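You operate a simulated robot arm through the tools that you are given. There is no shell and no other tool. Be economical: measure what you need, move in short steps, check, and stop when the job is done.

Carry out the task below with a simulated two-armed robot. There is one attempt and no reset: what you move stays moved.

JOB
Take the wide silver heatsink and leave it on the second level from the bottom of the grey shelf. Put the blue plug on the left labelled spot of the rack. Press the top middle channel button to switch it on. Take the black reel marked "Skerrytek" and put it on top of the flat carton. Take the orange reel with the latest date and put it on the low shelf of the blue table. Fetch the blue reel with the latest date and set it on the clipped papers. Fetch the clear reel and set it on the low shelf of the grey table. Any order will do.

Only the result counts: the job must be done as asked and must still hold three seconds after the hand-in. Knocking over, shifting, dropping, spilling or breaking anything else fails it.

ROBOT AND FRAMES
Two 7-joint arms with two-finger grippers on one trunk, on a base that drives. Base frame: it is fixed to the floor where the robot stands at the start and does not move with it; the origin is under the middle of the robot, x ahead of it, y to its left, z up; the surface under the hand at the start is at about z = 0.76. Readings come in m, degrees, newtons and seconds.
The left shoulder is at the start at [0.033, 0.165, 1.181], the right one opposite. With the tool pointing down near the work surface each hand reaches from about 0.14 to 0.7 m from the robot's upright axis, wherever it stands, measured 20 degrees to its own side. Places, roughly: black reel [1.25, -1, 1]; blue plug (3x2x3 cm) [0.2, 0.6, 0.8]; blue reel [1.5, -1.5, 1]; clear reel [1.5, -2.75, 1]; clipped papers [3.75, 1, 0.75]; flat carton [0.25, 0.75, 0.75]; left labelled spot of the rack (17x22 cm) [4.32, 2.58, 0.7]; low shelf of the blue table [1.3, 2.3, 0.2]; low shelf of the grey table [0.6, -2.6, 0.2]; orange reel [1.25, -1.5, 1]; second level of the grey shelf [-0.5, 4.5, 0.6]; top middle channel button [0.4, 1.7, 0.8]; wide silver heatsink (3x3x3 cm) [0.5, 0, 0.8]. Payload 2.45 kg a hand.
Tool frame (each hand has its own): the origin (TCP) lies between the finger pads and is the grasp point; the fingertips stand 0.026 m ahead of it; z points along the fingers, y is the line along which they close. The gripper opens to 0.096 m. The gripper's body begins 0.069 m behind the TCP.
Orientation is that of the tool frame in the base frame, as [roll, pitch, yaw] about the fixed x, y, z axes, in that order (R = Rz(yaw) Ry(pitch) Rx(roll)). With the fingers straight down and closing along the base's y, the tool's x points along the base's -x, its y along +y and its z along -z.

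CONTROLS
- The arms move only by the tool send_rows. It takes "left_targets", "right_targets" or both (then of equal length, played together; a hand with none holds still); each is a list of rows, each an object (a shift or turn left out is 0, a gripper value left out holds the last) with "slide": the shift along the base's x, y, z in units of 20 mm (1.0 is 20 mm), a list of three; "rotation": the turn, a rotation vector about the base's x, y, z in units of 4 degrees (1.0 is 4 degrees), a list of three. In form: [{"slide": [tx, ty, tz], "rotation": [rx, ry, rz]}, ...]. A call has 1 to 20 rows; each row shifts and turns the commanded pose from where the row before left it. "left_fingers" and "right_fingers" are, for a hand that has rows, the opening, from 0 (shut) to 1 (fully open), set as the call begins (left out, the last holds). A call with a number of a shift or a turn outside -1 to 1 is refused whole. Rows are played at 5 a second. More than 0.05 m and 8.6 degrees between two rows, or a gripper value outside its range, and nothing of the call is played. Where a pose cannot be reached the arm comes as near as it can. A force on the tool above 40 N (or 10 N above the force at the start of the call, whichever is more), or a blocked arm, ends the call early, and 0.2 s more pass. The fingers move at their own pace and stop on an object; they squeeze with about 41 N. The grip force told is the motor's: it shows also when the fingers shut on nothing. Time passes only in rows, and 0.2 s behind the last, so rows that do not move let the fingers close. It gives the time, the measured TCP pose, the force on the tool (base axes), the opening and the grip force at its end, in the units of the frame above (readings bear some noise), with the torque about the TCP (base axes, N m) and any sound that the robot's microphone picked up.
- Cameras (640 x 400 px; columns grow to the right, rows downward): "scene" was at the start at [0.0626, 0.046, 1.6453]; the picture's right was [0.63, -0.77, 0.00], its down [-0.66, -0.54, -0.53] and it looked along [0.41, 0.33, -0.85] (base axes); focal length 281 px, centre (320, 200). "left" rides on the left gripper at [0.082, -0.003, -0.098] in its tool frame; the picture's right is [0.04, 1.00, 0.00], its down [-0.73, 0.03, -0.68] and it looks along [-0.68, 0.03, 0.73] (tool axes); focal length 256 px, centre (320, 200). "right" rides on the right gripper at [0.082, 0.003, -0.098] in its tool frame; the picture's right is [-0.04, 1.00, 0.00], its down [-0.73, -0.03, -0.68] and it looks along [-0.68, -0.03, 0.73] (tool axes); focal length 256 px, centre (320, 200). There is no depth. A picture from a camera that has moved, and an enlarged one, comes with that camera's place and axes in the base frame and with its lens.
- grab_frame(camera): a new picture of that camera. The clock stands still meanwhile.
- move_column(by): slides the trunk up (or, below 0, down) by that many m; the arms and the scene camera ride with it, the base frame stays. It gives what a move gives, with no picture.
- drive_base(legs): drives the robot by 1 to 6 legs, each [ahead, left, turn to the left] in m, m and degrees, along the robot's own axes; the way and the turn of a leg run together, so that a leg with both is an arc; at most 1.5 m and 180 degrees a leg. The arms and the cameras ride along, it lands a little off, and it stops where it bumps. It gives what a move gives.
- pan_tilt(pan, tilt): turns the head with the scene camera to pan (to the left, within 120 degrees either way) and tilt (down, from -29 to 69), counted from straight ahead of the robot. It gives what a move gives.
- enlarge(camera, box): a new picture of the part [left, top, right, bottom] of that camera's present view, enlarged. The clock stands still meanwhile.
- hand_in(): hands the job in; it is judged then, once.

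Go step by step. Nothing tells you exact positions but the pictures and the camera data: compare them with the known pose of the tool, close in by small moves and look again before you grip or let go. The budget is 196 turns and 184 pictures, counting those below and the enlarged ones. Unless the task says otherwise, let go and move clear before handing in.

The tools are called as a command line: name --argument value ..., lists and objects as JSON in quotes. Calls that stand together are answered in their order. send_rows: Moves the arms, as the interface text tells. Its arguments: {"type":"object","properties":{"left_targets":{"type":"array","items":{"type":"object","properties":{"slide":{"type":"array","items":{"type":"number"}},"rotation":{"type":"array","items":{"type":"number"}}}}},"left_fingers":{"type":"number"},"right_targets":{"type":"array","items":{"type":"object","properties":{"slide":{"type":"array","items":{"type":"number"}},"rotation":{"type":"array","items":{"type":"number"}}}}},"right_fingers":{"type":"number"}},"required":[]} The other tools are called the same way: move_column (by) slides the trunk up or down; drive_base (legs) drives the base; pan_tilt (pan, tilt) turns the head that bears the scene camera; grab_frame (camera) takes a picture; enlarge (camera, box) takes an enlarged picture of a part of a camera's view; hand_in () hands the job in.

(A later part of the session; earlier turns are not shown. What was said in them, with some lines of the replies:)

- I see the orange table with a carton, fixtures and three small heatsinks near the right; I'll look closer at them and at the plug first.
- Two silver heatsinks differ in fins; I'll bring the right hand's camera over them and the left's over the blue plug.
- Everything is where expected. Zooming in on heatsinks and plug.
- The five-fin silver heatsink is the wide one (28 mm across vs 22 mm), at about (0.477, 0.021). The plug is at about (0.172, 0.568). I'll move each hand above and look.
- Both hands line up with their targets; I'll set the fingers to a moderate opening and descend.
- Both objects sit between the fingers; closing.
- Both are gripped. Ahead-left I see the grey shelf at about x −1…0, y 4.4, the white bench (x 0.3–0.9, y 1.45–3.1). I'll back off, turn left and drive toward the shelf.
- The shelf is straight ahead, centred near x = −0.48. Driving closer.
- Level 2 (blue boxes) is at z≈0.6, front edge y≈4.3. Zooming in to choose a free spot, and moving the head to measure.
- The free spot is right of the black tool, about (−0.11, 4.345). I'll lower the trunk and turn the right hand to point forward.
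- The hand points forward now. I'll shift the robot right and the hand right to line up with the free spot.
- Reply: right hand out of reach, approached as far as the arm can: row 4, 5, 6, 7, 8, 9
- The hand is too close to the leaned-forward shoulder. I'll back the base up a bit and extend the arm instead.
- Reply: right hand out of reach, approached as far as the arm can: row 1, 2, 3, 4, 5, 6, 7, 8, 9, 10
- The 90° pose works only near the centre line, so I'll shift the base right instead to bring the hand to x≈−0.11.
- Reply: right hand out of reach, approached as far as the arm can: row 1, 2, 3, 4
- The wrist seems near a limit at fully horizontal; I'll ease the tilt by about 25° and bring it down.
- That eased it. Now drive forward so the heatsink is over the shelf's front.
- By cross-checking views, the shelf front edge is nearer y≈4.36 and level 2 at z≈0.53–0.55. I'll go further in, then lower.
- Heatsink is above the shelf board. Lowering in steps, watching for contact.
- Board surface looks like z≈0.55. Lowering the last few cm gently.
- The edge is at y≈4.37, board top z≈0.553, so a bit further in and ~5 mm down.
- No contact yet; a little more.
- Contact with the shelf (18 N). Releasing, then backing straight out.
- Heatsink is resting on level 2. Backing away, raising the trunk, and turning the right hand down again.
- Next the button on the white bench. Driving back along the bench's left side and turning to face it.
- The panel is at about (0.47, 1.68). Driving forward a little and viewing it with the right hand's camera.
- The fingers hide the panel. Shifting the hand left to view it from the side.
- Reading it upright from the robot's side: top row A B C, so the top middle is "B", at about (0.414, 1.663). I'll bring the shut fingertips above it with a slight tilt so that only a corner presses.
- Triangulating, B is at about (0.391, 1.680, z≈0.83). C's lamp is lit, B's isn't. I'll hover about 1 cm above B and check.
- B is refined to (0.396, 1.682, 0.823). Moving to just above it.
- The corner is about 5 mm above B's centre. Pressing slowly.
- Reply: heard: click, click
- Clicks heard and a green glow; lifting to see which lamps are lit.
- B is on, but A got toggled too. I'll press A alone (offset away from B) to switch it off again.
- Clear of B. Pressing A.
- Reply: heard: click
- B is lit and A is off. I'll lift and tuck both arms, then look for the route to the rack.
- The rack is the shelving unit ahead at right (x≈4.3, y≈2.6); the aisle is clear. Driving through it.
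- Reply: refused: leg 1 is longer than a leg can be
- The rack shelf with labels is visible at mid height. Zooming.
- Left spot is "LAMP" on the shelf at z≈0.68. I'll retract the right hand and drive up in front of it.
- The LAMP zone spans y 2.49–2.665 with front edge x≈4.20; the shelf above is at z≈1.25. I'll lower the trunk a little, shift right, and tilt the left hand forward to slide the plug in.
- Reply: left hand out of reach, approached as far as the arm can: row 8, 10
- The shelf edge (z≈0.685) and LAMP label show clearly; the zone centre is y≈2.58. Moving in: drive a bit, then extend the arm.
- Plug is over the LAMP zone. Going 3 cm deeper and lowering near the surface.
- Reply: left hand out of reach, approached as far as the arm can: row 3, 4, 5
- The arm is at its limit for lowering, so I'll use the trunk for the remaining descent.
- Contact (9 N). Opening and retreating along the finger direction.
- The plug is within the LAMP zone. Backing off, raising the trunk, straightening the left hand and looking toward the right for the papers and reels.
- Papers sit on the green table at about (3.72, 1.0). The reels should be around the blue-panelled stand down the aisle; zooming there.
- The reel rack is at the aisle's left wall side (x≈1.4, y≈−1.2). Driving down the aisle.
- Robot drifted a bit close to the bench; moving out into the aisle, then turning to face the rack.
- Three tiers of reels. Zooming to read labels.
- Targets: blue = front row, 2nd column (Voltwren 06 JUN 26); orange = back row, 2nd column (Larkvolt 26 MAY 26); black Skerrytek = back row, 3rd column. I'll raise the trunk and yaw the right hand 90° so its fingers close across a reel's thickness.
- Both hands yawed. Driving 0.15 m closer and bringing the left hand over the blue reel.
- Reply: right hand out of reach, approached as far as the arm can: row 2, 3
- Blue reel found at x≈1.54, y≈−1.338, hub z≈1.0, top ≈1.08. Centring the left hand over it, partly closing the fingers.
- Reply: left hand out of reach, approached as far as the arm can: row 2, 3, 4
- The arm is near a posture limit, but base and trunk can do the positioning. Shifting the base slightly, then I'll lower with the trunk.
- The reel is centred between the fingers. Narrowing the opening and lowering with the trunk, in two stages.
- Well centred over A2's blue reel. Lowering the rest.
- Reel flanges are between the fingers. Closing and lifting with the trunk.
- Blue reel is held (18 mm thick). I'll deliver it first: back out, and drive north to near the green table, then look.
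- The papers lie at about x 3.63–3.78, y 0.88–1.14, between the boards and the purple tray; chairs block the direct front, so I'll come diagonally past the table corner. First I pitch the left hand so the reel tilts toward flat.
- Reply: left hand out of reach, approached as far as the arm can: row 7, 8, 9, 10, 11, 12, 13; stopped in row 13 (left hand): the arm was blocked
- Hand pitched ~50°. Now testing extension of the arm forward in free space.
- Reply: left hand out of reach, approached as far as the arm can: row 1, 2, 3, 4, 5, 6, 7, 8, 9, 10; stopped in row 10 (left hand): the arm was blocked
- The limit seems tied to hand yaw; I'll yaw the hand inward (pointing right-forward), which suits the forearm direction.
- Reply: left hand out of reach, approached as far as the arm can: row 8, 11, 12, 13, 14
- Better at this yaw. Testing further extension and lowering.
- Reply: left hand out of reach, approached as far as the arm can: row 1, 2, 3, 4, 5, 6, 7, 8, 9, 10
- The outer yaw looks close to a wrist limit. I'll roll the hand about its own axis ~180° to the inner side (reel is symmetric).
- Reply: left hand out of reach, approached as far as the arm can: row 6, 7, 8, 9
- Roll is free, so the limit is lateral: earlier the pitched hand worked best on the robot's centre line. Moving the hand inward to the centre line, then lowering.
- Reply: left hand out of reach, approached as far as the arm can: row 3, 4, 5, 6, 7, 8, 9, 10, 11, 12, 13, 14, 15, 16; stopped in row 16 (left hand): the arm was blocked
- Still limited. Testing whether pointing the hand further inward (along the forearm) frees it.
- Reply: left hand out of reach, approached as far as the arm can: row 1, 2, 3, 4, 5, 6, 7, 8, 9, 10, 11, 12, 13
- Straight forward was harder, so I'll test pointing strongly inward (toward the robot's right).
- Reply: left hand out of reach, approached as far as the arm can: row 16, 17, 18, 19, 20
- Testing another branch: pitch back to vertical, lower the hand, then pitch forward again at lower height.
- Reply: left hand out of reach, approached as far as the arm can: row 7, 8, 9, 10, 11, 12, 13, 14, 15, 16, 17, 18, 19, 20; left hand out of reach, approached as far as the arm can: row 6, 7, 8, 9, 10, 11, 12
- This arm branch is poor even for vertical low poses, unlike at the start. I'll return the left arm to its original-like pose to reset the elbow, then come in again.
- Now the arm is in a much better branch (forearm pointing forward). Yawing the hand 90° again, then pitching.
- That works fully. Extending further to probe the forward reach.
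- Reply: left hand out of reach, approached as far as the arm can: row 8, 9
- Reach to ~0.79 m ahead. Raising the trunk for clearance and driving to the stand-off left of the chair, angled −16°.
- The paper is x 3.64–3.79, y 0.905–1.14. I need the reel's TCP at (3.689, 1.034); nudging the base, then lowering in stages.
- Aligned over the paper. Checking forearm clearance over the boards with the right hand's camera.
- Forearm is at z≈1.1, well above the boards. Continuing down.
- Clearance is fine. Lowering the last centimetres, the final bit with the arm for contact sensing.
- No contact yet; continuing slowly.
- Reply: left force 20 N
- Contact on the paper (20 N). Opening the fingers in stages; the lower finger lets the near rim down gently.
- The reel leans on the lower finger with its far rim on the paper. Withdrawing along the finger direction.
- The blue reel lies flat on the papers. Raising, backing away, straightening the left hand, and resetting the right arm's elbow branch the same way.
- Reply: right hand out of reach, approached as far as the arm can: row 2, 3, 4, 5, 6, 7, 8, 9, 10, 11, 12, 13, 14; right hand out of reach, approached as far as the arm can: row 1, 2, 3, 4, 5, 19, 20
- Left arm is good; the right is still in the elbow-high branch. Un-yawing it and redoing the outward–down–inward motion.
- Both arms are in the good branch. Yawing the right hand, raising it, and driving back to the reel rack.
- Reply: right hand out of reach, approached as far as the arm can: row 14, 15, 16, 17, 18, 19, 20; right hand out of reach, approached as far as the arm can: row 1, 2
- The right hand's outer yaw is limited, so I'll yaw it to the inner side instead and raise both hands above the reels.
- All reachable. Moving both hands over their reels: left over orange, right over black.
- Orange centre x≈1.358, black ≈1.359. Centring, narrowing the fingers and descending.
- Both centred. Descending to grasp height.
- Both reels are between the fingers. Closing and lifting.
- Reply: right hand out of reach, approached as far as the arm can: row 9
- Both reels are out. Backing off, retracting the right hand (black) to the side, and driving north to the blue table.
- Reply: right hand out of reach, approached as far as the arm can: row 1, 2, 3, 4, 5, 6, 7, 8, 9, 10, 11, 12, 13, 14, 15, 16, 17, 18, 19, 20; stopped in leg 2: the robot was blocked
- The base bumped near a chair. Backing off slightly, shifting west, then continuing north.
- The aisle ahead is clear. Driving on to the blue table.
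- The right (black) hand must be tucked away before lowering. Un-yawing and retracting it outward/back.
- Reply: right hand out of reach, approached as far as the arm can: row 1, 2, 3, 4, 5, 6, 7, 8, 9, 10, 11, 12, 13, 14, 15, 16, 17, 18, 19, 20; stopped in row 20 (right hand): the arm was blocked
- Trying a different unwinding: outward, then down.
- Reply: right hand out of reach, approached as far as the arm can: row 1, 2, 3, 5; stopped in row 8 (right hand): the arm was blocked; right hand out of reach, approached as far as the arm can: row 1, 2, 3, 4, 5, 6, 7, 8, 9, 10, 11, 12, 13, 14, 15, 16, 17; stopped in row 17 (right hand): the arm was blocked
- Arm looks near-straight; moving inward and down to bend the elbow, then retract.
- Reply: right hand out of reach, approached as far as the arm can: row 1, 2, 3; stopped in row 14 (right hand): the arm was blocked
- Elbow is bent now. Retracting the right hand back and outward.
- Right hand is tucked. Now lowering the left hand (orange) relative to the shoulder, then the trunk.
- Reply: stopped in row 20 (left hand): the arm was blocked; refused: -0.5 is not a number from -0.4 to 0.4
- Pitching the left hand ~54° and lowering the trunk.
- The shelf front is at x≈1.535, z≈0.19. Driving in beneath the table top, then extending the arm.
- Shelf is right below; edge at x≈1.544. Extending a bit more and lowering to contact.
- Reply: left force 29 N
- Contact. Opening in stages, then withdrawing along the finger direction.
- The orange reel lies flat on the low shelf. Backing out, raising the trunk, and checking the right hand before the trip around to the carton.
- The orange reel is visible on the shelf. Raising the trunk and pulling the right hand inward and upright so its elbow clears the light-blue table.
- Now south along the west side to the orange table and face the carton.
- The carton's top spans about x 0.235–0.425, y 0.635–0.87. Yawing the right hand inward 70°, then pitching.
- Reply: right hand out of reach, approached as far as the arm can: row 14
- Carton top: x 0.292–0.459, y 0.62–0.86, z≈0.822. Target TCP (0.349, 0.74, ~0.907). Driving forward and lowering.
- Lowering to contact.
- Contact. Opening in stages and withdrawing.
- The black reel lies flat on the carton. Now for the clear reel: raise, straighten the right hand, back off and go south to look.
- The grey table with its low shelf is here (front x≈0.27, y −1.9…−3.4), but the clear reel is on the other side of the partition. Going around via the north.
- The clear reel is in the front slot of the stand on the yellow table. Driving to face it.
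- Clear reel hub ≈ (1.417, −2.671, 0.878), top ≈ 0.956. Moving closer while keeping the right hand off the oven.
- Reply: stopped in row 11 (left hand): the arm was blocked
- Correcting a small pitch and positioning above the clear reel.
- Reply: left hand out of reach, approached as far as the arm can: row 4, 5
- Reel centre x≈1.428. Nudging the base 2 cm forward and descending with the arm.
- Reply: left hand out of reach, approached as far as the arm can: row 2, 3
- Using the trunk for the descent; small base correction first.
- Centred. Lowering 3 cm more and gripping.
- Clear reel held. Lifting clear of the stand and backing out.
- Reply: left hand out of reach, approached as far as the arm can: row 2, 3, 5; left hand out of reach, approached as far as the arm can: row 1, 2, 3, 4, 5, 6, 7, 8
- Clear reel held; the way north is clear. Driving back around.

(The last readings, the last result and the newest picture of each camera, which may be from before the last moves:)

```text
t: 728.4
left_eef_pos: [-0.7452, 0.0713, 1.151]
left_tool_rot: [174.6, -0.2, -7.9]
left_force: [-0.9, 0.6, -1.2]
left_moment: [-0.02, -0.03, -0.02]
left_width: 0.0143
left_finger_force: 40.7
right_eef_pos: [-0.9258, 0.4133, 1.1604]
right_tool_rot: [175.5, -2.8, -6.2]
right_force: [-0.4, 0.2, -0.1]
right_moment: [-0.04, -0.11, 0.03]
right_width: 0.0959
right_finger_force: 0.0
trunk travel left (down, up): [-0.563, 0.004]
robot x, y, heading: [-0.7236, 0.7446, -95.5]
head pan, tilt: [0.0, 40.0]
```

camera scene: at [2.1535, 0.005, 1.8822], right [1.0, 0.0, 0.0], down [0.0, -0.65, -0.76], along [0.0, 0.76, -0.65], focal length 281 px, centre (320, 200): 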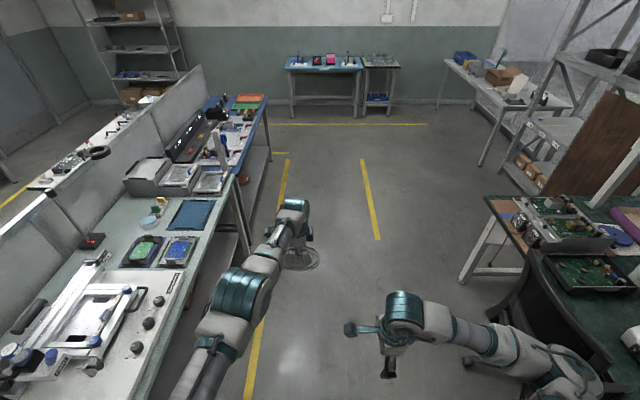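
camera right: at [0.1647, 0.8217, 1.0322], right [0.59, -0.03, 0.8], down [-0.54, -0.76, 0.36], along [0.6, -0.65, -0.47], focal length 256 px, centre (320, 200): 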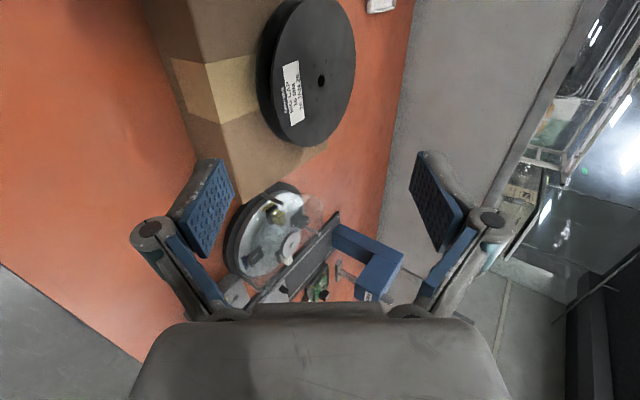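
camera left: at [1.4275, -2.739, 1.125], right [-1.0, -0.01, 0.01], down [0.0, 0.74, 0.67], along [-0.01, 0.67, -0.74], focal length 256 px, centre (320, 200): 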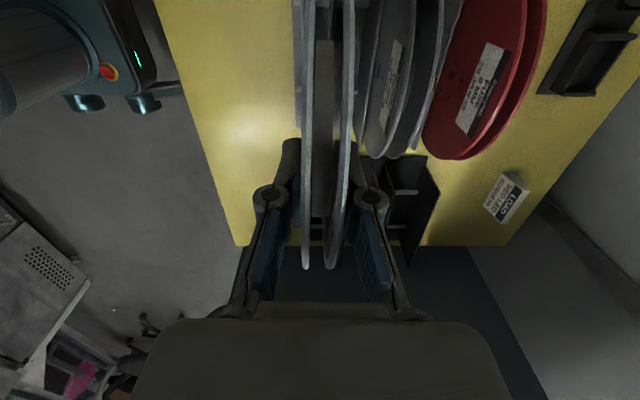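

drive_base --legs '[[0, 0.1, 5.5], [1.4, 0, 0], [1.45, 0, 0]]'

drive_base --legs '[[0, 0, 90]]'

pan_tilt --pan 0 --tilt 45

grab_frame --camera "scene"

```text
t: 729.5
left_eef_pos: [-0.6649, 0.0459, 1.2146]
left_tool_rot: [165.4, -1.3, -2.5]
left_force: [-4.6, -1.2, -0.6]
left_moment: [0.01, -0.32, 0.06]
left_width: 0.0143
left_finger_force: 40.6
right_eef_pos: [-0.8036, 0.4056, 1.1716]
right_tool_rot: [171.9, -8.8, 8.2]
right_force: [-4.3, -1.0, 0.6]
right_moment: [0.05, -0.27, 0.01]
right_width: 0.0957
right_finger_force: 0.1
trunk travel left (down, up): [-0.563, 0.004]
robot x, y, heading: [-0.6333, 0.726, -89.5]
head pan, tilt: [0.0, 40.0]
stopped in leg 1: the robot was blocked; the commanded pose is now the measured one
```

```text
t: 730.6
left_eef_pos: [-0.5318, 0.0164, 1.3108]
left_tool_rot: [152.4, 6.1, -0.7]
left_force: [-0.3, -0.3, -1.6]
left_moment: [0.02, -0.04, 0.03]
left_width: 0.014
left_finger_force: 40.6
right_eef_pos: [-0.7319, 0.4297, 1.1851]
right_tool_rot: [170.1, 1.0, 6.9]
right_force: [1.1, 1.7, -2.7]
right_moment: [-0.17, 0.15, 0.01]
right_width: 0.0962
right_finger_force: 0.1
trunk travel left (down, up): [-0.563, 0.004]
robot x, y, heading: [-0.6185, 0.7454, -87.2]
head pan, tilt: [0.0, 40.0]
stopped in leg 1: the robot was blocked; the commanded pose is now the measured one
```

```text
t: 731.2
left_eef_pos: [-0.4969, -0.0216, 1.3736]
left_tool_rot: [144.4, 9.0, -2.2]
left_force: [1.4, 0.8, -0.7]
left_moment: [-0.03, 0.08, -0.04]
left_width: 0.0141
left_finger_force: 40.2
right_eef_pos: [-0.7052, 0.4243, 1.1892]
right_tool_rot: [170.2, 3.0, 5.3]
right_force: [2.7, 0.1, 1.0]
right_moment: [-0.04, 0.19, 0.02]
right_width: 0.0959
right_finger_force: 0.0
trunk travel left (down, up): [-0.563, 0.004]
robot x, y, heading: [-0.6095, 0.7467, -87.0]
head pan, tilt: [0.0, 45.0]
```

```text
34 pictures are left
camera scene: at [-0.5965, 0.674, 1.8748], right [-1.0, -0.06, 0.01], down [-0.04, 0.71, -0.7], along [0.03, -0.7, -0.71], focal length 281 px, centre (320, 200)
```

scene: 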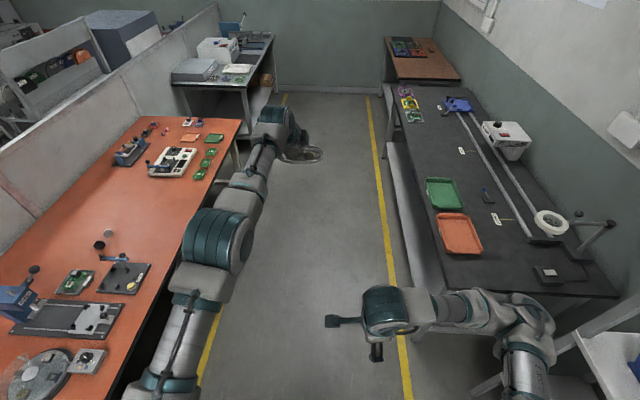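

The base was blocked by something here; looking right and left of the robot to find out.

pan_tilt --pan -75 --tilt 50

grab_frame --camera "scene"

pan_tilt --pan 75 --tilt 50

grab_frame --camera "scene"

```text
t: 732.7
left_eef_pos: [-0.5597, 0.012, 1.3104]
left_tool_rot: [152.8, 5.2, -0.7]
left_force: [-1.0, -0.4, -0.7]
left_moment: [0.08, 0.01, 0.0]
left_width: 0.0142
left_finger_force: 40.8
right_eef_pos: [-0.7677, 0.4225, 1.1829]
right_tool_rot: [170.4, 0.5, 5.3]
right_force: [-1.6, -1.1, -0.1]
right_moment: [0.01, -0.02, -0.03]
right_width: 0.0961
right_finger_force: 0.1
trunk travel left (down, up): [-0.563, 0.004]
robot x, y, heading: [-0.6232, 0.7468, -86.8]
head pan, tilt: [-75.0, 50.0]
```

```text
33 pictures are left
camera scene: at [-0.6792, 0.7353, 1.8687], right [-0.32, 0.95, 0.01], down [0.72, 0.24, -0.65], along [-0.62, -0.2, -0.76], focal length 281 px, centre (320, 200)
```

scene: 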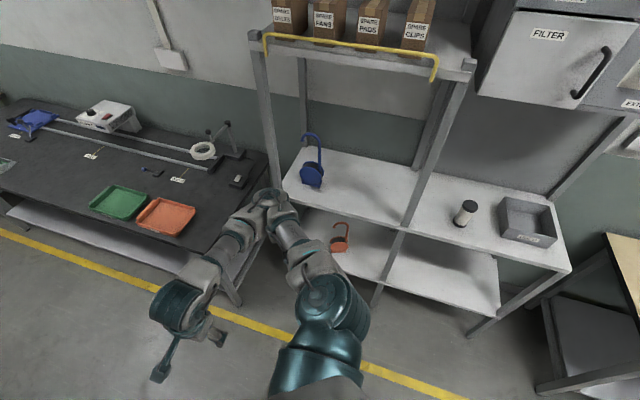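

```text
t: 735.1
left_eef_pos: [-0.5942, -0.0164, 1.3415]
left_tool_rot: [148.5, 4.8, -1.5]
left_force: [-2.0, -1.9, 0.8]
left_moment: [0.23, -0.1, 0.02]
left_width: 0.0143
left_finger_force: 40.5
right_eef_pos: [-0.7989, 0.4148, 1.1732]
right_tool_rot: [170.8, -0.4, 5.0]
right_force: [-2.3, -0.3, 0.1]
right_moment: [0.01, -0.12, 0.0]
right_width: 0.096
right_finger_force: 0.0
trunk travel left (down, up): [-0.563, 0.004]
robot x, y, heading: [-0.6309, 0.751, -86.1]
head pan, tilt: [75.0, 50.0]
```

```text
32 pictures are left
camera scene: at [-0.6478, 0.7328, 1.8686], right [-0.2, -0.98, -0.02], down [-0.72, 0.16, -0.68], along [0.67, -0.12, -0.73], focal length 281 px, centre (320, 200)
```

scene: 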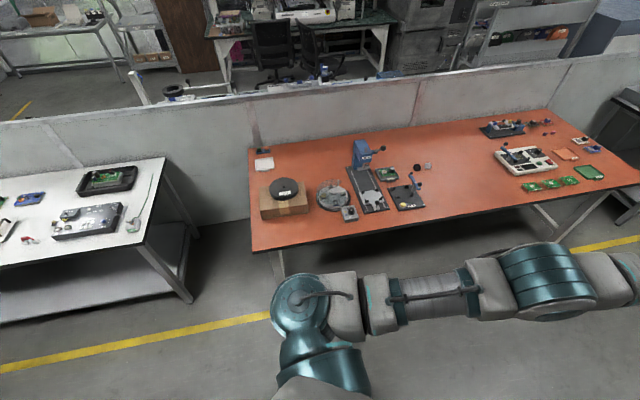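

The right elbow seems caught against the tall rack's post on the west side. Moving straight east first, without turning.

drive_base --legs '[[0, 0.12, 0]]'

pan_tilt --pan -75 --tilt 50

grab_frame --camera "scene"

```text
t: 736.3
left_eef_pos: [-0.4516, -0.0006, 1.3307]
left_tool_rot: [150.1, 5.5, -1.3]
left_force: [-2.0, -1.5, -0.2]
left_moment: [0.09, -0.03, 0.06]
left_width: 0.0144
left_finger_force: 40.3
right_eef_pos: [-0.6566, 0.424, 1.1792]
right_tool_rot: [170.6, 0.1, 5.0]
right_force: [-1.0, 0.4, -0.2]
right_moment: [0.01, -0.07, -0.02]
right_width: 0.096
right_finger_force: 0.1
trunk travel left (down, up): [-0.563, 0.004]
robot x, y, heading: [-0.5074, 0.7519, -86.8]
head pan, tilt: [75.0, 50.0]
```

```text
t: 738.6
left_eef_pos: [-0.3938, 0.0007, 1.3477]
left_tool_rot: [147.9, 8.3, -1.7]
left_force: [0.9, 0.8, -2.7]
left_moment: [-0.08, 0.07, -0.02]
left_width: 0.014
left_finger_force: 40.7
right_eef_pos: [-0.604, 0.4327, 1.1872]
right_tool_rot: [170.5, 2.5, 5.1]
right_force: [0.4, 0.6, 0.0]
right_moment: [-0.01, 0.06, 0.06]
right_width: 0.0963
right_finger_force: 0.0
trunk travel left (down, up): [-0.563, 0.004]
robot x, y, heading: [-0.5016, 0.758, -86.6]
head pan, tilt: [-75.0, 50.0]
```

```text
31 pictures are left
camera scene: at [-0.5451, 0.7426, 1.8694], right [-0.31, 0.95, 0.01], down [0.71, 0.24, -0.66], along [-0.62, -0.2, -0.75], focal length 281 px, centre (320, 200)
```

scene: 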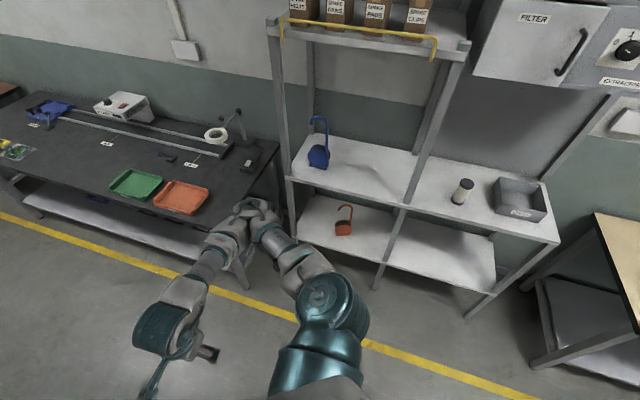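

Free again and nothing on the rack looks moved. Continuing south along x≈−0.48.

drive_base --legs '[[0.3, 0.02, -3], [1.3, 0, 0]]'

drive_base --legs '[[1.3, 0, 0], [0, 0, 90]]'

pan_tilt --pan 0 --tilt 45

grab_frame --camera "scene"

```text
t: 746.7
left_eef_pos: [-0.4423, -1.5774, 1.3313]
left_tool_rot: [150.1, 6.5, -4.6]
left_force: [0.1, 1.4, -0.6]
left_moment: [0.01, 0.06, 0.0]
left_width: 0.0144
left_finger_force: 40.9
right_eef_pos: [-0.6242, -1.1428, 1.1837]
right_tool_rot: [170.4, 1.3, 1.8]
right_force: [-0.6, -0.2, -0.1]
right_moment: [-0.01, 0.03, 0.0]
right_width: 0.0962
right_finger_force: 0.0
trunk travel left (down, up): [-0.563, 0.004]
robot x, y, heading: [-0.4835, -0.8293, -89.8]
head pan, tilt: [-75.0, 50.0]
```

```text
t: 757.0
left_eef_pos: [0.2921, -2.1304, 1.3552]
left_tool_rot: [147.3, 4.5, 85.9]
left_force: [2.0, -3.4, 0.4]
left_moment: [0.17, 0.17, 0.08]
left_width: 0.0141
left_finger_force: 40.7
right_eef_pos: [-0.15, -2.3112, 1.1757]
right_tool_rot: [170.4, -1.0, 92.9]
right_force: [1.3, -3.0, -1.2]
right_moment: [0.16, 0.02, 0.02]
right_width: 0.096
right_finger_force: 0.1
trunk travel left (down, up): [-0.563, 0.004]
robot x, y, heading: [-0.4677, -2.1247, 1.7]
head pan, tilt: [-75.0, 50.0]
```

```text
t: 758.5
left_eef_pos: [0.286, -2.0295, 1.3645]
left_tool_rot: [145.7, 8.7, 85.9]
left_force: [-1.1, 3.6, -1.5]
left_moment: [-0.17, -0.07, -0.05]
left_width: 0.0139
left_finger_force: 40.5
right_eef_pos: [-0.1566, -2.2216, 1.1906]
right_tool_rot: [170.0, 3.0, 93.3]
right_force: [-1.0, 1.5, 0.6]
right_moment: [-0.16, -0.03, -0.01]
right_width: 0.096
right_finger_force: 0.1
trunk travel left (down, up): [-0.563, 0.004]
robot x, y, heading: [-0.4703, -2.1119, 1.5]
head pan, tilt: [0.0, 45.0]
```

```text
30 pictures are left
camera scene: at [-0.4042, -2.0513, 1.8736], right [0.03, -1.0, 0.04], down [-0.71, -0.05, -0.7], along [0.7, -0.01, -0.71], focal length 281 px, centre (320, 200)
```

scene: 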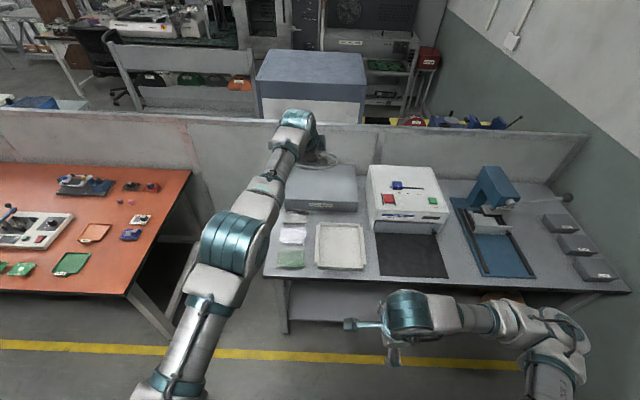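

The left arm has stretched nearly straight. Backing off a bit, then bending it: retract, lower and straighten the hand.

drive_base --legs '[[-0.13, -0.2, -1.5]]'

send_rows --left_targets '[{"slide": [-0.3, -0.4, -0.6], "rotation": [0, 1, 0]}, {"slide": [-0.3, -0.4, -0.6], "rotation": [0, 1, 0]}, {"slide": [-0.3, -0.4, -0.6], "rotation": [0, 1, 0]}, {"slide": [-0.5, -0.4, -0.6], "rotation": [0, 1, 0]}, {"slide": [-0.5, -0.4, -0.6], "rotation": [0, 1, 0]}, {"slide": [-0.5, 0, -0.6], "rotation": [0, 1, 0]}, {"slide": [-0.8, 0, -0.6], "rotation": [0, 1, 0]}, {"slide": [-0.8, 0, -0.6], "rotation": [0, 1, 0]}, {"slide": [-0.8, 0, -0.6]}, {"slide": [-0.8, 0, -0.6]}, {"slide": [-0.8, 0, -0.6]}, {"slide": [-0.8, 0, -0.6]}, {"slide": [-0.8, 0, -0.6]}, {"slide": [-0.8, 0, -0.6]}]'

grab_frame --camera "scene"

```text
t: 760.3
left_eef_pos: [0.1777, -2.2532, 1.3928]
left_tool_rot: [142.3, 9.0, 83.9]
left_force: [-0.3, 1.7, -1.7]
left_moment: [-0.09, -0.03, -0.04]
left_width: 0.0142
left_finger_force: 40.4
right_eef_pos: [-0.2832, -2.4329, 1.1891]
right_tool_rot: [170.1, 2.9, 92.0]
right_force: [0.7, 1.0, 0.0]
right_moment: [-0.14, -0.01, 0.05]
right_width: 0.0957
right_finger_force: 0.0
trunk travel left (down, up): [-0.563, 0.004]
robot x, y, heading: [-0.5968, -2.3133, 0.3]
head pan, tilt: [0.0, 45.0]
```

```text
t: 763.5
left_eef_pos: [0.0716, -2.2946, 1.2439]
left_tool_rot: [173.5, 11.6, 89.5]
left_force: [-2.1, 1.1, -2.7]
left_moment: [-0.08, -0.17, 0.03]
left_width: 0.0141
left_finger_force: 40.7
left hand out of reach, approached as far as the arm can: row 1, 2, 3, 5, 9, 10, 11, 12, 13, 14
right_eef_pos: [-0.295, -2.4092, 1.1958]
right_tool_rot: [169.4, 3.4, 92.5]
right_force: [-0.1, 0.4, 0.3]
right_moment: [-0.07, -0.04, 0.0]
right_width: 0.0963
right_finger_force: 0.1
trunk travel left (down, up): [-0.563, 0.004]
robot x, y, heading: [-0.594, -2.3041, 0.2]
head pan, tilt: [0.0, 45.0]
stopped in row 14 (left hand): the arm was blocked; the commanded pose is now the measured one
```

```text
29 pictures are left
camera scene: at [-0.5313, -2.2632, 1.8745], right [0.01, -1.0, 0.02], down [-0.71, -0.02, -0.7], along [0.7, -0.01, -0.71], focal length 281 px, centre (320, 200)
```

scene: 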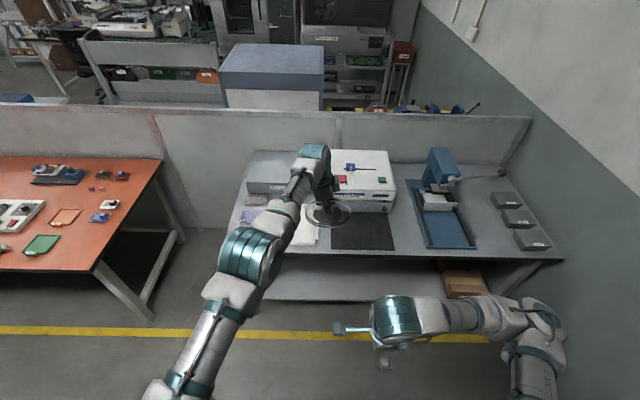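

send_rows --left_targets '[{"slide": [-0.3, -0.9, -0.5]}, {"slide": [-0.3, -0.9, -0.5]}, {"slide": [-0.3, -0.9, -0.5]}, {"slide": [-0.3, -0.9, -0.5]}, {"slide": [-0.3, -0.9, -0.5]}, {"slide": [-0.3, -0.9, -0.5]}, {"slide": [-0.3, -0.6, -0.7]}, {"slide": [-0.3, -0.6, -0.7]}, {"slide": [-0.3, 0, -0.9]}, {"slide": [-0.3, 0, -0.9]}, {"slide": [-0.3, 0, -0.9]}, {"slide": [-0.3, 0, -0.9]}, {"slide": [-0.3, 0.3, -0.9]}, {"slide": [-0.3, 0.3, -0.9]}, {"slide": [-0.3, 0.3, -0.9]}, {"slide": [-0.3, 0.3, -0.9]}]'

grab_frame --camera "scene"

```text
t: 766.9
left_eef_pos: [-0.012, -2.4142, 1.0225]
left_tool_rot: [173.9, 9.7, 89.4]
left_force: [-0.3, 0.7, -0.5]
left_moment: [0.03, -0.02, 0.02]
left_width: 0.0143
left_finger_force: 40.7
left hand out of reach, approached as far as the arm can: row 4, 6
right_eef_pos: [-0.2932, -2.4541, 1.1899]
right_tool_rot: [169.4, 1.7, 92.1]
right_force: [0.1, -1.0, -0.1]
right_moment: [0.05, 0.05, 0.01]
right_width: 0.0959
right_finger_force: 0.0
trunk travel left (down, up): [-0.563, 0.004]
robot x, y, heading: [-0.596, -2.3119, 0.5]
head pan, tilt: [0.0, 45.0]
```

```text
28 pictures are left
camera scene: at [-0.5284, -2.3619, 1.8742], right [0.01, -1.0, -0.03], down [-0.71, 0.01, -0.7], along [0.7, 0.02, -0.71], focal length 281 px, centre (320, 200)
```

scene: 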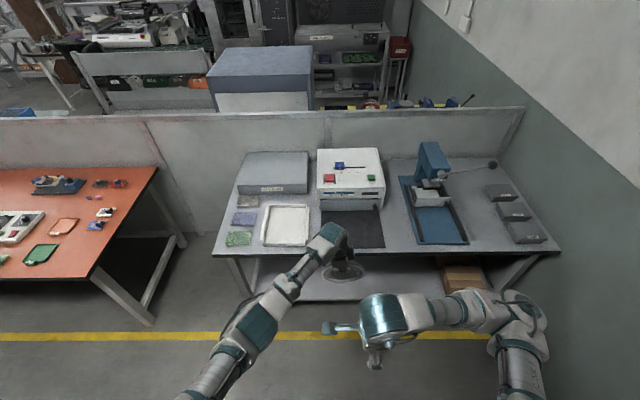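

Good branch again. Lowering/retracting the left hand and leveling it, moving the right hand outward, then pitching.

send_rows --left_targets '[{"slide": [-0.4, 0.4, -1], "rotation": [0.8, 0, 0]}, {"slide": [-0.4, 0.4, -1], "rotation": [0.8, 0, 0]}, {"slide": [-0.4, 0.4, -1], "rotation": [0.8, 0, 0]}, {"slide": [-0.4, 0.4, -1]}, {"slide": [-0.4, 0.4, -1]}, {"slide": [-0.4, 0.4, -1]}, {"slide": [-0.4, 0.4, -1]}, {"slide": [-0.4, 0.4, -1]}]' --right_targets '[{"slide": [0, -0.8, 0]}, {"slide": [0, -0.8, 0]}, {"slide": [0, -0.8, 0]}, {"slide": [0, -0.8, 0]}, {"slide": [0, -0.8, 0]}, {"slide": [0, -0.8, 0]}, {"slide": [0, -0.8, 0]}, {"slide": [0, -0.8, 0]}]'

send_rows --left_targets '[{"rotation": [0, -1, 0]}, {"rotation": [0, -1, 0]}, {"rotation": [0, -1, 0]}, {"rotation": [0, -1, 0]}, {"rotation": [0, -1, 0]}, {"rotation": [0, -1, 0]}, {"rotation": [0, -1, 0]}, {"rotation": [0, -1, 0]}, {"rotation": [0, -1, 0]}, {"rotation": [0, -1, 0]}, {"rotation": [0, -1, 0]}, {"rotation": [0, -1, 0]}]'

move_column --by -0.4

move_column --by -0.15

grab_frame --camera "scene"

```text
t: 768.9
left_eef_pos: [-0.0775, -2.3407, 0.8659]
left_tool_rot: [173.9, 0.8, 89.3]
left_force: [0.1, 0.3, -0.6]
left_moment: [-0.03, 0.04, -0.03]
left_width: 0.0145
left_finger_force: 40.4
right_eef_pos: [-0.2726, -2.5634, 1.1921]
right_tool_rot: [169.6, 2.5, 92.1]
right_force: [-0.1, -0.7, 0.4]
right_moment: [0.02, -0.01, 0.0]
right_width: 0.096
right_finger_force: 0.1
right hand out of reach, approached as far as the arm can: row 1, 2, 3, 4, 6
trunk travel left (down, up): [-0.563, 0.004]
robot x, y, heading: [-0.593, -2.3154, 0.6]
head pan, tilt: [0.0, 45.0]
stopped in row 8 (left hand): the arm was blocked; the commanded pose is now the measured one
```

```text
t: 771.5
left_eef_pos: [-0.0803, -2.3543, 0.8683]
left_tool_rot: [125.8, -0.3, 88.4]
left_force: [0.2, -0.5, -0.1]
left_moment: [0.04, 0.04, 0.02]
left_width: 0.014
left_finger_force: 40.6
right_eef_pos: [-0.2735, -2.5777, 1.1914]
right_tool_rot: [169.6, 2.1, 91.8]
right_force: [0.2, -0.4, 0.8]
right_moment: [0.08, -0.04, 0.03]
right_width: 0.0961
right_finger_force: 0.0
trunk travel left (down, up): [-0.563, 0.004]
robot x, y, heading: [-0.5928, -2.318, 0.6]
head pan, tilt: [0.0, 45.0]
```

```text
t: 775.3
left_eef_pos: [-0.0788, -2.3354, 0.4664]
left_tool_rot: [125.8, 0.4, 88.6]
left_force: [-0.4, 0.7, -0.8]
left_moment: [-0.02, 0.05, -0.02]
left_width: 0.0143
left_finger_force: 40.2
right_eef_pos: [-0.282, -2.5549, 0.7227]
right_tool_rot: [-176.3, 2.2, 92.8]
right_force: [-0.4, 0.0, -0.6]
right_moment: [0.0, 0.02, 0.01]
right_width: 0.096
right_finger_force: 0.0
trunk travel left (down, up): [-0.163, 0.404]
robot x, y, heading: [-0.5954, -2.3134, 0.5]
head pan, tilt: [0.0, 45.0]
```

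```text
t: 777.1
left_eef_pos: [-0.0788, -2.3364, 0.3199]
left_tool_rot: [125.7, 0.3, 88.6]
left_force: [-0.3, 0.7, -0.3]
left_moment: [0.01, 0.03, -0.01]
left_width: 0.0143
left_finger_force: 40.2
right_eef_pos: [-0.3184, -2.5567, 0.5063]
right_tool_rot: [-158.4, 1.4, 93.3]
right_force: [0.1, 0.1, -0.2]
right_moment: [-0.01, 0.01, -0.01]
right_width: 0.0959
right_finger_force: 0.1
trunk travel left (down, up): [-0.013, 0.554]
robot x, y, heading: [-0.5927, -2.3104, 0.2]
head pan, tilt: [0.0, 45.0]
```

```text
27 pictures are left
camera scene: at [-0.192, -2.3151, 1.2699], right [0.01, -1.0, 0.0], down [-0.71, 0.0, -0.7], along [0.7, 0.01, -0.71], focal length 281 px, centre (320, 200)
```

scene: 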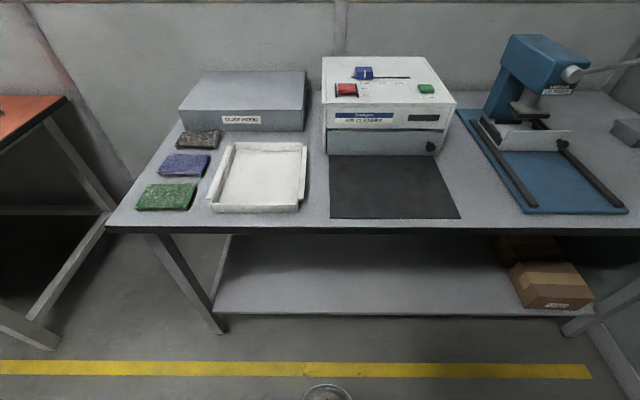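

The low shelf is clear here (front edge x≈0.26, z≈0.2). Driving in under the table top and extending the arm.

send_rows --left_targets '[{"slide": [0, 0, 0.8]}, {"slide": [0, 0, 0.8]}]'

drive_base --legs '[[0.33, 0, 0]]'

send_rows --left_targets '[{"slide": [0.8, 0, 0]}, {"slide": [0.8, 0, 0]}, {"slide": [0.8, 0, 0]}, {"slide": [0.8, 0, 0]}, {"slide": [0.8, 0, 0]}, {"slide": [0.8, 0, 0]}, {"slide": [0.8, 0, 0]}, {"slide": [0.8, 0, 0]}, {"slide": [0.8, 0, 0]}]'

grab_frame --camera "left"

```text
t: 777.7
left_eef_pos: [-0.0788, -2.3365, 0.3476]
left_tool_rot: [125.9, 0.2, 88.6]
left_force: [0.4, -0.5, -0.6]
left_moment: [0.0, 0.05, -0.04]
left_width: 0.0138
left_finger_force: 40.5
right_eef_pos: [-0.3177, -2.5592, 0.5037]
right_tool_rot: [-158.4, 1.3, 93.2]
right_force: [-0.1, -0.1, -0.3]
right_moment: [-0.02, 0.01, 0.0]
right_width: 0.0959
right_finger_force: 0.0
trunk travel left (down, up): [-0.013, 0.554]
robot x, y, heading: [-0.593, -2.3146, 0.3]
head pan, tilt: [0.0, 45.0]
```

```text
t: 779.8
left_eef_pos: [0.2453, -2.3442, 0.346]
left_tool_rot: [125.9, 0.2, 87.8]
left_force: [0.2, 0.1, -1.2]
left_moment: [-0.05, 0.06, 0.04]
left_width: 0.0144
left_finger_force: 40.6
right_eef_pos: [0.0031, -2.5622, 0.5042]
right_tool_rot: [-158.4, 1.3, 92.4]
right_force: [0.7, 0.4, -0.3]
right_moment: [0.04, 0.02, -0.01]
right_width: 0.0959
right_finger_force: 0.1
trunk travel left (down, up): [-0.013, 0.554]
robot x, y, heading: [-0.2702, -2.3156, -0.5]
head pan, tilt: [0.0, 45.0]
```

```text
t: 781.8
left_eef_pos: [0.39, -2.3456, 0.3493]
left_tool_rot: [125.6, 0.3, 87.8]
left_force: [-0.3, -1.5, -1.3]
left_moment: [0.0, 0.04, -0.01]
left_width: 0.014
left_finger_force: 40.2
right_eef_pos: [0.0013, -2.5622, 0.5053]
right_tool_rot: [-158.7, 1.5, 92.4]
right_force: [0.4, 0.7, -0.6]
right_moment: [-0.01, 0.0, 0.01]
right_width: 0.096
right_finger_force: 0.1
trunk travel left (down, up): [-0.013, 0.554]
robot x, y, heading: [-0.2741, -2.3138, -0.4]
head pan, tilt: [0.0, 45.0]
```

```text
26 pictures are left
camera left: at [0.3116, -2.2608, 0.4059], right [0.58, 0.02, 0.81], down [-0.56, -0.71, 0.42], along [0.59, -0.7, -0.4], focal length 256 px, centre (320, 200)
```

left: 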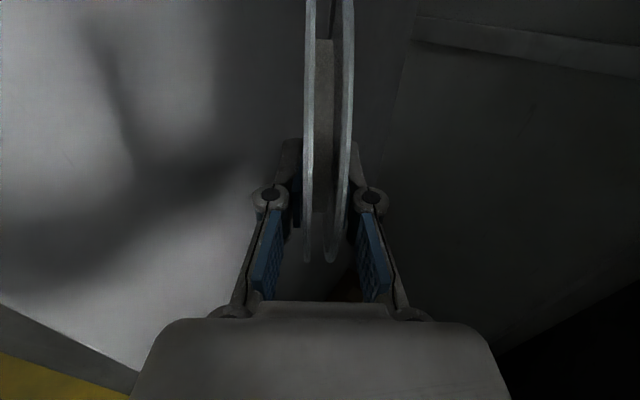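

Over the shelf. Lowering to contact.

send_rows --left_targets '[{"slide": [0, 0, -0.8]}, {"slide": [0, 0, -0.8]}, {"slide": [0, 0, -0.8]}, {"slide": [0, 0, -0.2]}, {"slide": [0, 0, -0.2]}, {"slide": [0, 0, -0.2]}, {"slide": [0, 0, -0.2]}, {"slide": [0, 0, -0.2]}, {"slide": [0, 0, -0.2]}, {"slide": [0, 0, -0.2]}]'

```text
t: 784.0
left_eef_pos: [0.3874, -2.3455, 0.2766]
left_tool_rot: [125.2, 0.5, 87.6]
left_force: [-8.6, -3.7, 27.6]
left_moment: [-0.24, -2.26, -0.44]
left_width: 0.0214
left_finger_force: 41.5
right_eef_pos: [-0.0003, -2.5629, 0.5079]
right_tool_rot: [-158.8, 1.3, 92.5]
right_force: [0.3, -0.6, 0.4]
right_moment: [0.0, 0.02, -0.03]
right_width: 0.0961
right_finger_force: 0.0
trunk travel left (down, up): [-0.013, 0.554]
robot x, y, heading: [-0.2675, -2.3131, -0.2]
head pan, tilt: [0.0, 45.0]
```

Contact (28 N). Opening in stages and withdrawing.

send_rows --left_targets '[{"slide": [0, 0, 0.15]}, {"slide": [0, 0, 0]}]' --left_fingers 0.6

send_rows --left_targets '[{"slide": [0, 0, 0]}, {"slide": [0, 0, 0]}, {"slide": [0, 0, 0]}]' --left_fingers 1

send_rows --left_targets '[{"slide": [-0.43, 0, 0.29]}, {"slide": [-0.43, 0, 0.29]}, {"slide": [-0.43, 0, 0.29]}, {"slide": [-0.43, 0, 0.29]}, {"slide": [-0.43, 0, 0.29]}, {"slide": [-0.43, 0, 0.29]}, {"slide": [-0.43, 0, 0.29]}, {"slide": [-0.43, 0, 0.29]}, {"slide": [-0.6, 0, 0.3]}, {"slide": [-0.6, 0, 0.3]}, {"slide": [-0.6, 0, 0.2]}]'

grab_frame --camera "left"

```text
t: 784.6
left_eef_pos: [0.3887, -2.3435, 0.2724]
left_tool_rot: [125.8, 0.4, 87.9]
left_force: [-0.1, 0.6, -0.4]
left_moment: [0.0, -0.03, 0.03]
left_width: 0.0578
left_finger_force: 0.0
right_eef_pos: [-0.0003, -2.5621, 0.5066]
right_tool_rot: [-158.6, 1.5, 92.5]
right_force: [-0.4, -0.4, 0.6]
right_moment: [-0.01, 0.0, 0.03]
right_width: 0.096
right_finger_force: 0.0
trunk travel left (down, up): [-0.013, 0.554]
robot x, y, heading: [-0.2742, -2.3153, -0.4]
head pan, tilt: [0.0, 45.0]
```

```text
t: 785.4
left_eef_pos: [0.3872, -2.3432, 0.2756]
left_tool_rot: [125.6, 0.3, 87.7]
left_force: [-0.6, 0.1, -0.5]
left_moment: [0.0, -0.01, 0.02]
left_width: 0.0958
left_finger_force: 0.0
right_eef_pos: [0.001, -2.5611, 0.5066]
right_tool_rot: [-158.7, 1.4, 92.4]
right_force: [0.7, 0.6, -0.7]
right_moment: [-0.01, -0.04, 0.0]
right_width: 0.0957
right_finger_force: 0.0
trunk travel left (down, up): [-0.013, 0.554]
robot x, y, heading: [-0.2715, -2.3117, -0.1]
head pan, tilt: [0.0, 45.0]
```

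```text
t: 787.8
left_eef_pos: [0.2839, -2.3445, 0.3387]
left_tool_rot: [125.7, 0.3, 87.8]
left_force: [-0.6, 0.5, 0.0]
left_moment: [-0.05, 0.0, -0.03]
left_width: 0.0961
left_finger_force: 0.2
right_eef_pos: [0.0013, -2.5632, 0.5068]
right_tool_rot: [-158.7, 1.3, 92.4]
right_force: [-0.4, 0.9, 0.1]
right_moment: [0.0, 0.0, 0.01]
right_width: 0.0962
right_finger_force: 0.1
trunk travel left (down, up): [-0.013, 0.554]
robot x, y, heading: [-0.2708, -2.3145, -0.2]
head pan, tilt: [0.0, 45.0]
```

```text
25 pictures are left
camera left: at [0.2067, -2.2605, 0.3941], right [0.58, 0.02, 0.81], down [-0.56, -0.71, 0.42], along [0.59, -0.7, -0.4], focal length 256 px, centre (320, 200)
```

left: 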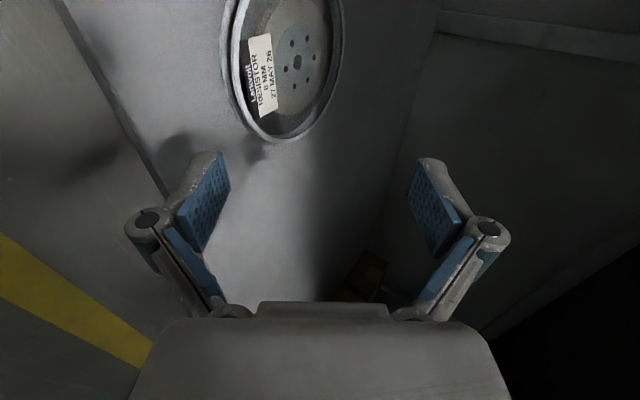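

The clear reel lies flat on the grey table's low shelf. Backing away, with a last look.

drive_base --legs '[[-0.28, 0, 0]]'

grab_frame --camera "scene"

```text
t: 789.8
left_eef_pos: [0.0026, -2.3382, 0.3391]
left_tool_rot: [125.6, 0.4, 88.6]
left_force: [0.0, 0.5, 0.7]
left_moment: [0.01, 0.01, -0.01]
left_width: 0.0957
left_finger_force: 0.1
right_eef_pos: [-0.2783, -2.5569, 0.5062]
right_tool_rot: [-158.7, 1.4, 93.1]
right_force: [0.3, 0.2, -0.6]
right_moment: [0.02, 0.02, -0.02]
right_width: 0.0956
right_finger_force: 0.0
trunk travel left (down, up): [-0.013, 0.554]
robot x, y, heading: [-0.5509, -2.3109, 0.1]
head pan, tilt: [0.0, 45.0]
```

```text
24 pictures are left
camera scene: at [-0.1487, -2.3173, 1.2696], right [0.01, -1.0, 0.0], down [-0.71, 0.0, -0.7], along [0.7, 0.01, -0.71], focal length 281 px, centre (320, 200)
```

scene: 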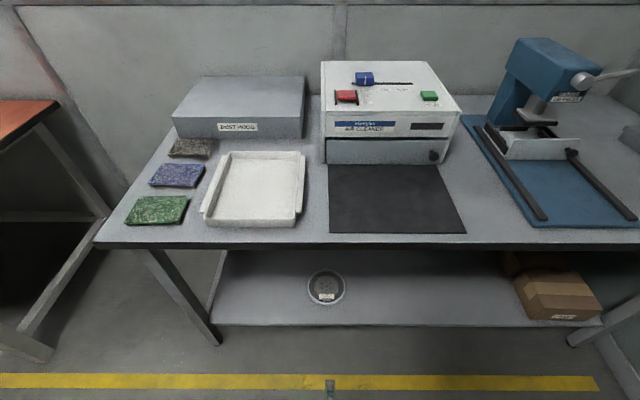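

All seven items are in place and both hands are empty and clear; handing in.

hand_in

```text
The job is handed in.
```

I finished all seven parts of the job and handed it in; I checked each result by camera just after doing it.

- **Heatsink:** the wide silver one is on the second level of the grey shelf, lying on its side. I took "wide" to mean the five-fin one.
- **Plug:** it is on the left spot of the rack, labelled "LAMP".
- **Button:** the top middle button (B) is lit. My first press also switched on A, so I pressed A again to turn it off.
- **Black Skerrytek reel:** it is flat on the carton, overhanging the far edge by about 3 cm.
- **Orange reel (26 May 26):** it is flat on the low shelf of the blue table.
- **Blue reel (06 Jun 26):** it is flat on the clipped papers.
- **Clear reel:** it is flat on the low shelf of the grey table.

The robot was blocked twice while driving. Once it stopped next to a chair in the aisle, and once its right elbow probably touched the tall rack on the west side. I saw nothing moved in the pictures I took afterwards, but I couldn't confirm that the chair hadn't shifted slightly.
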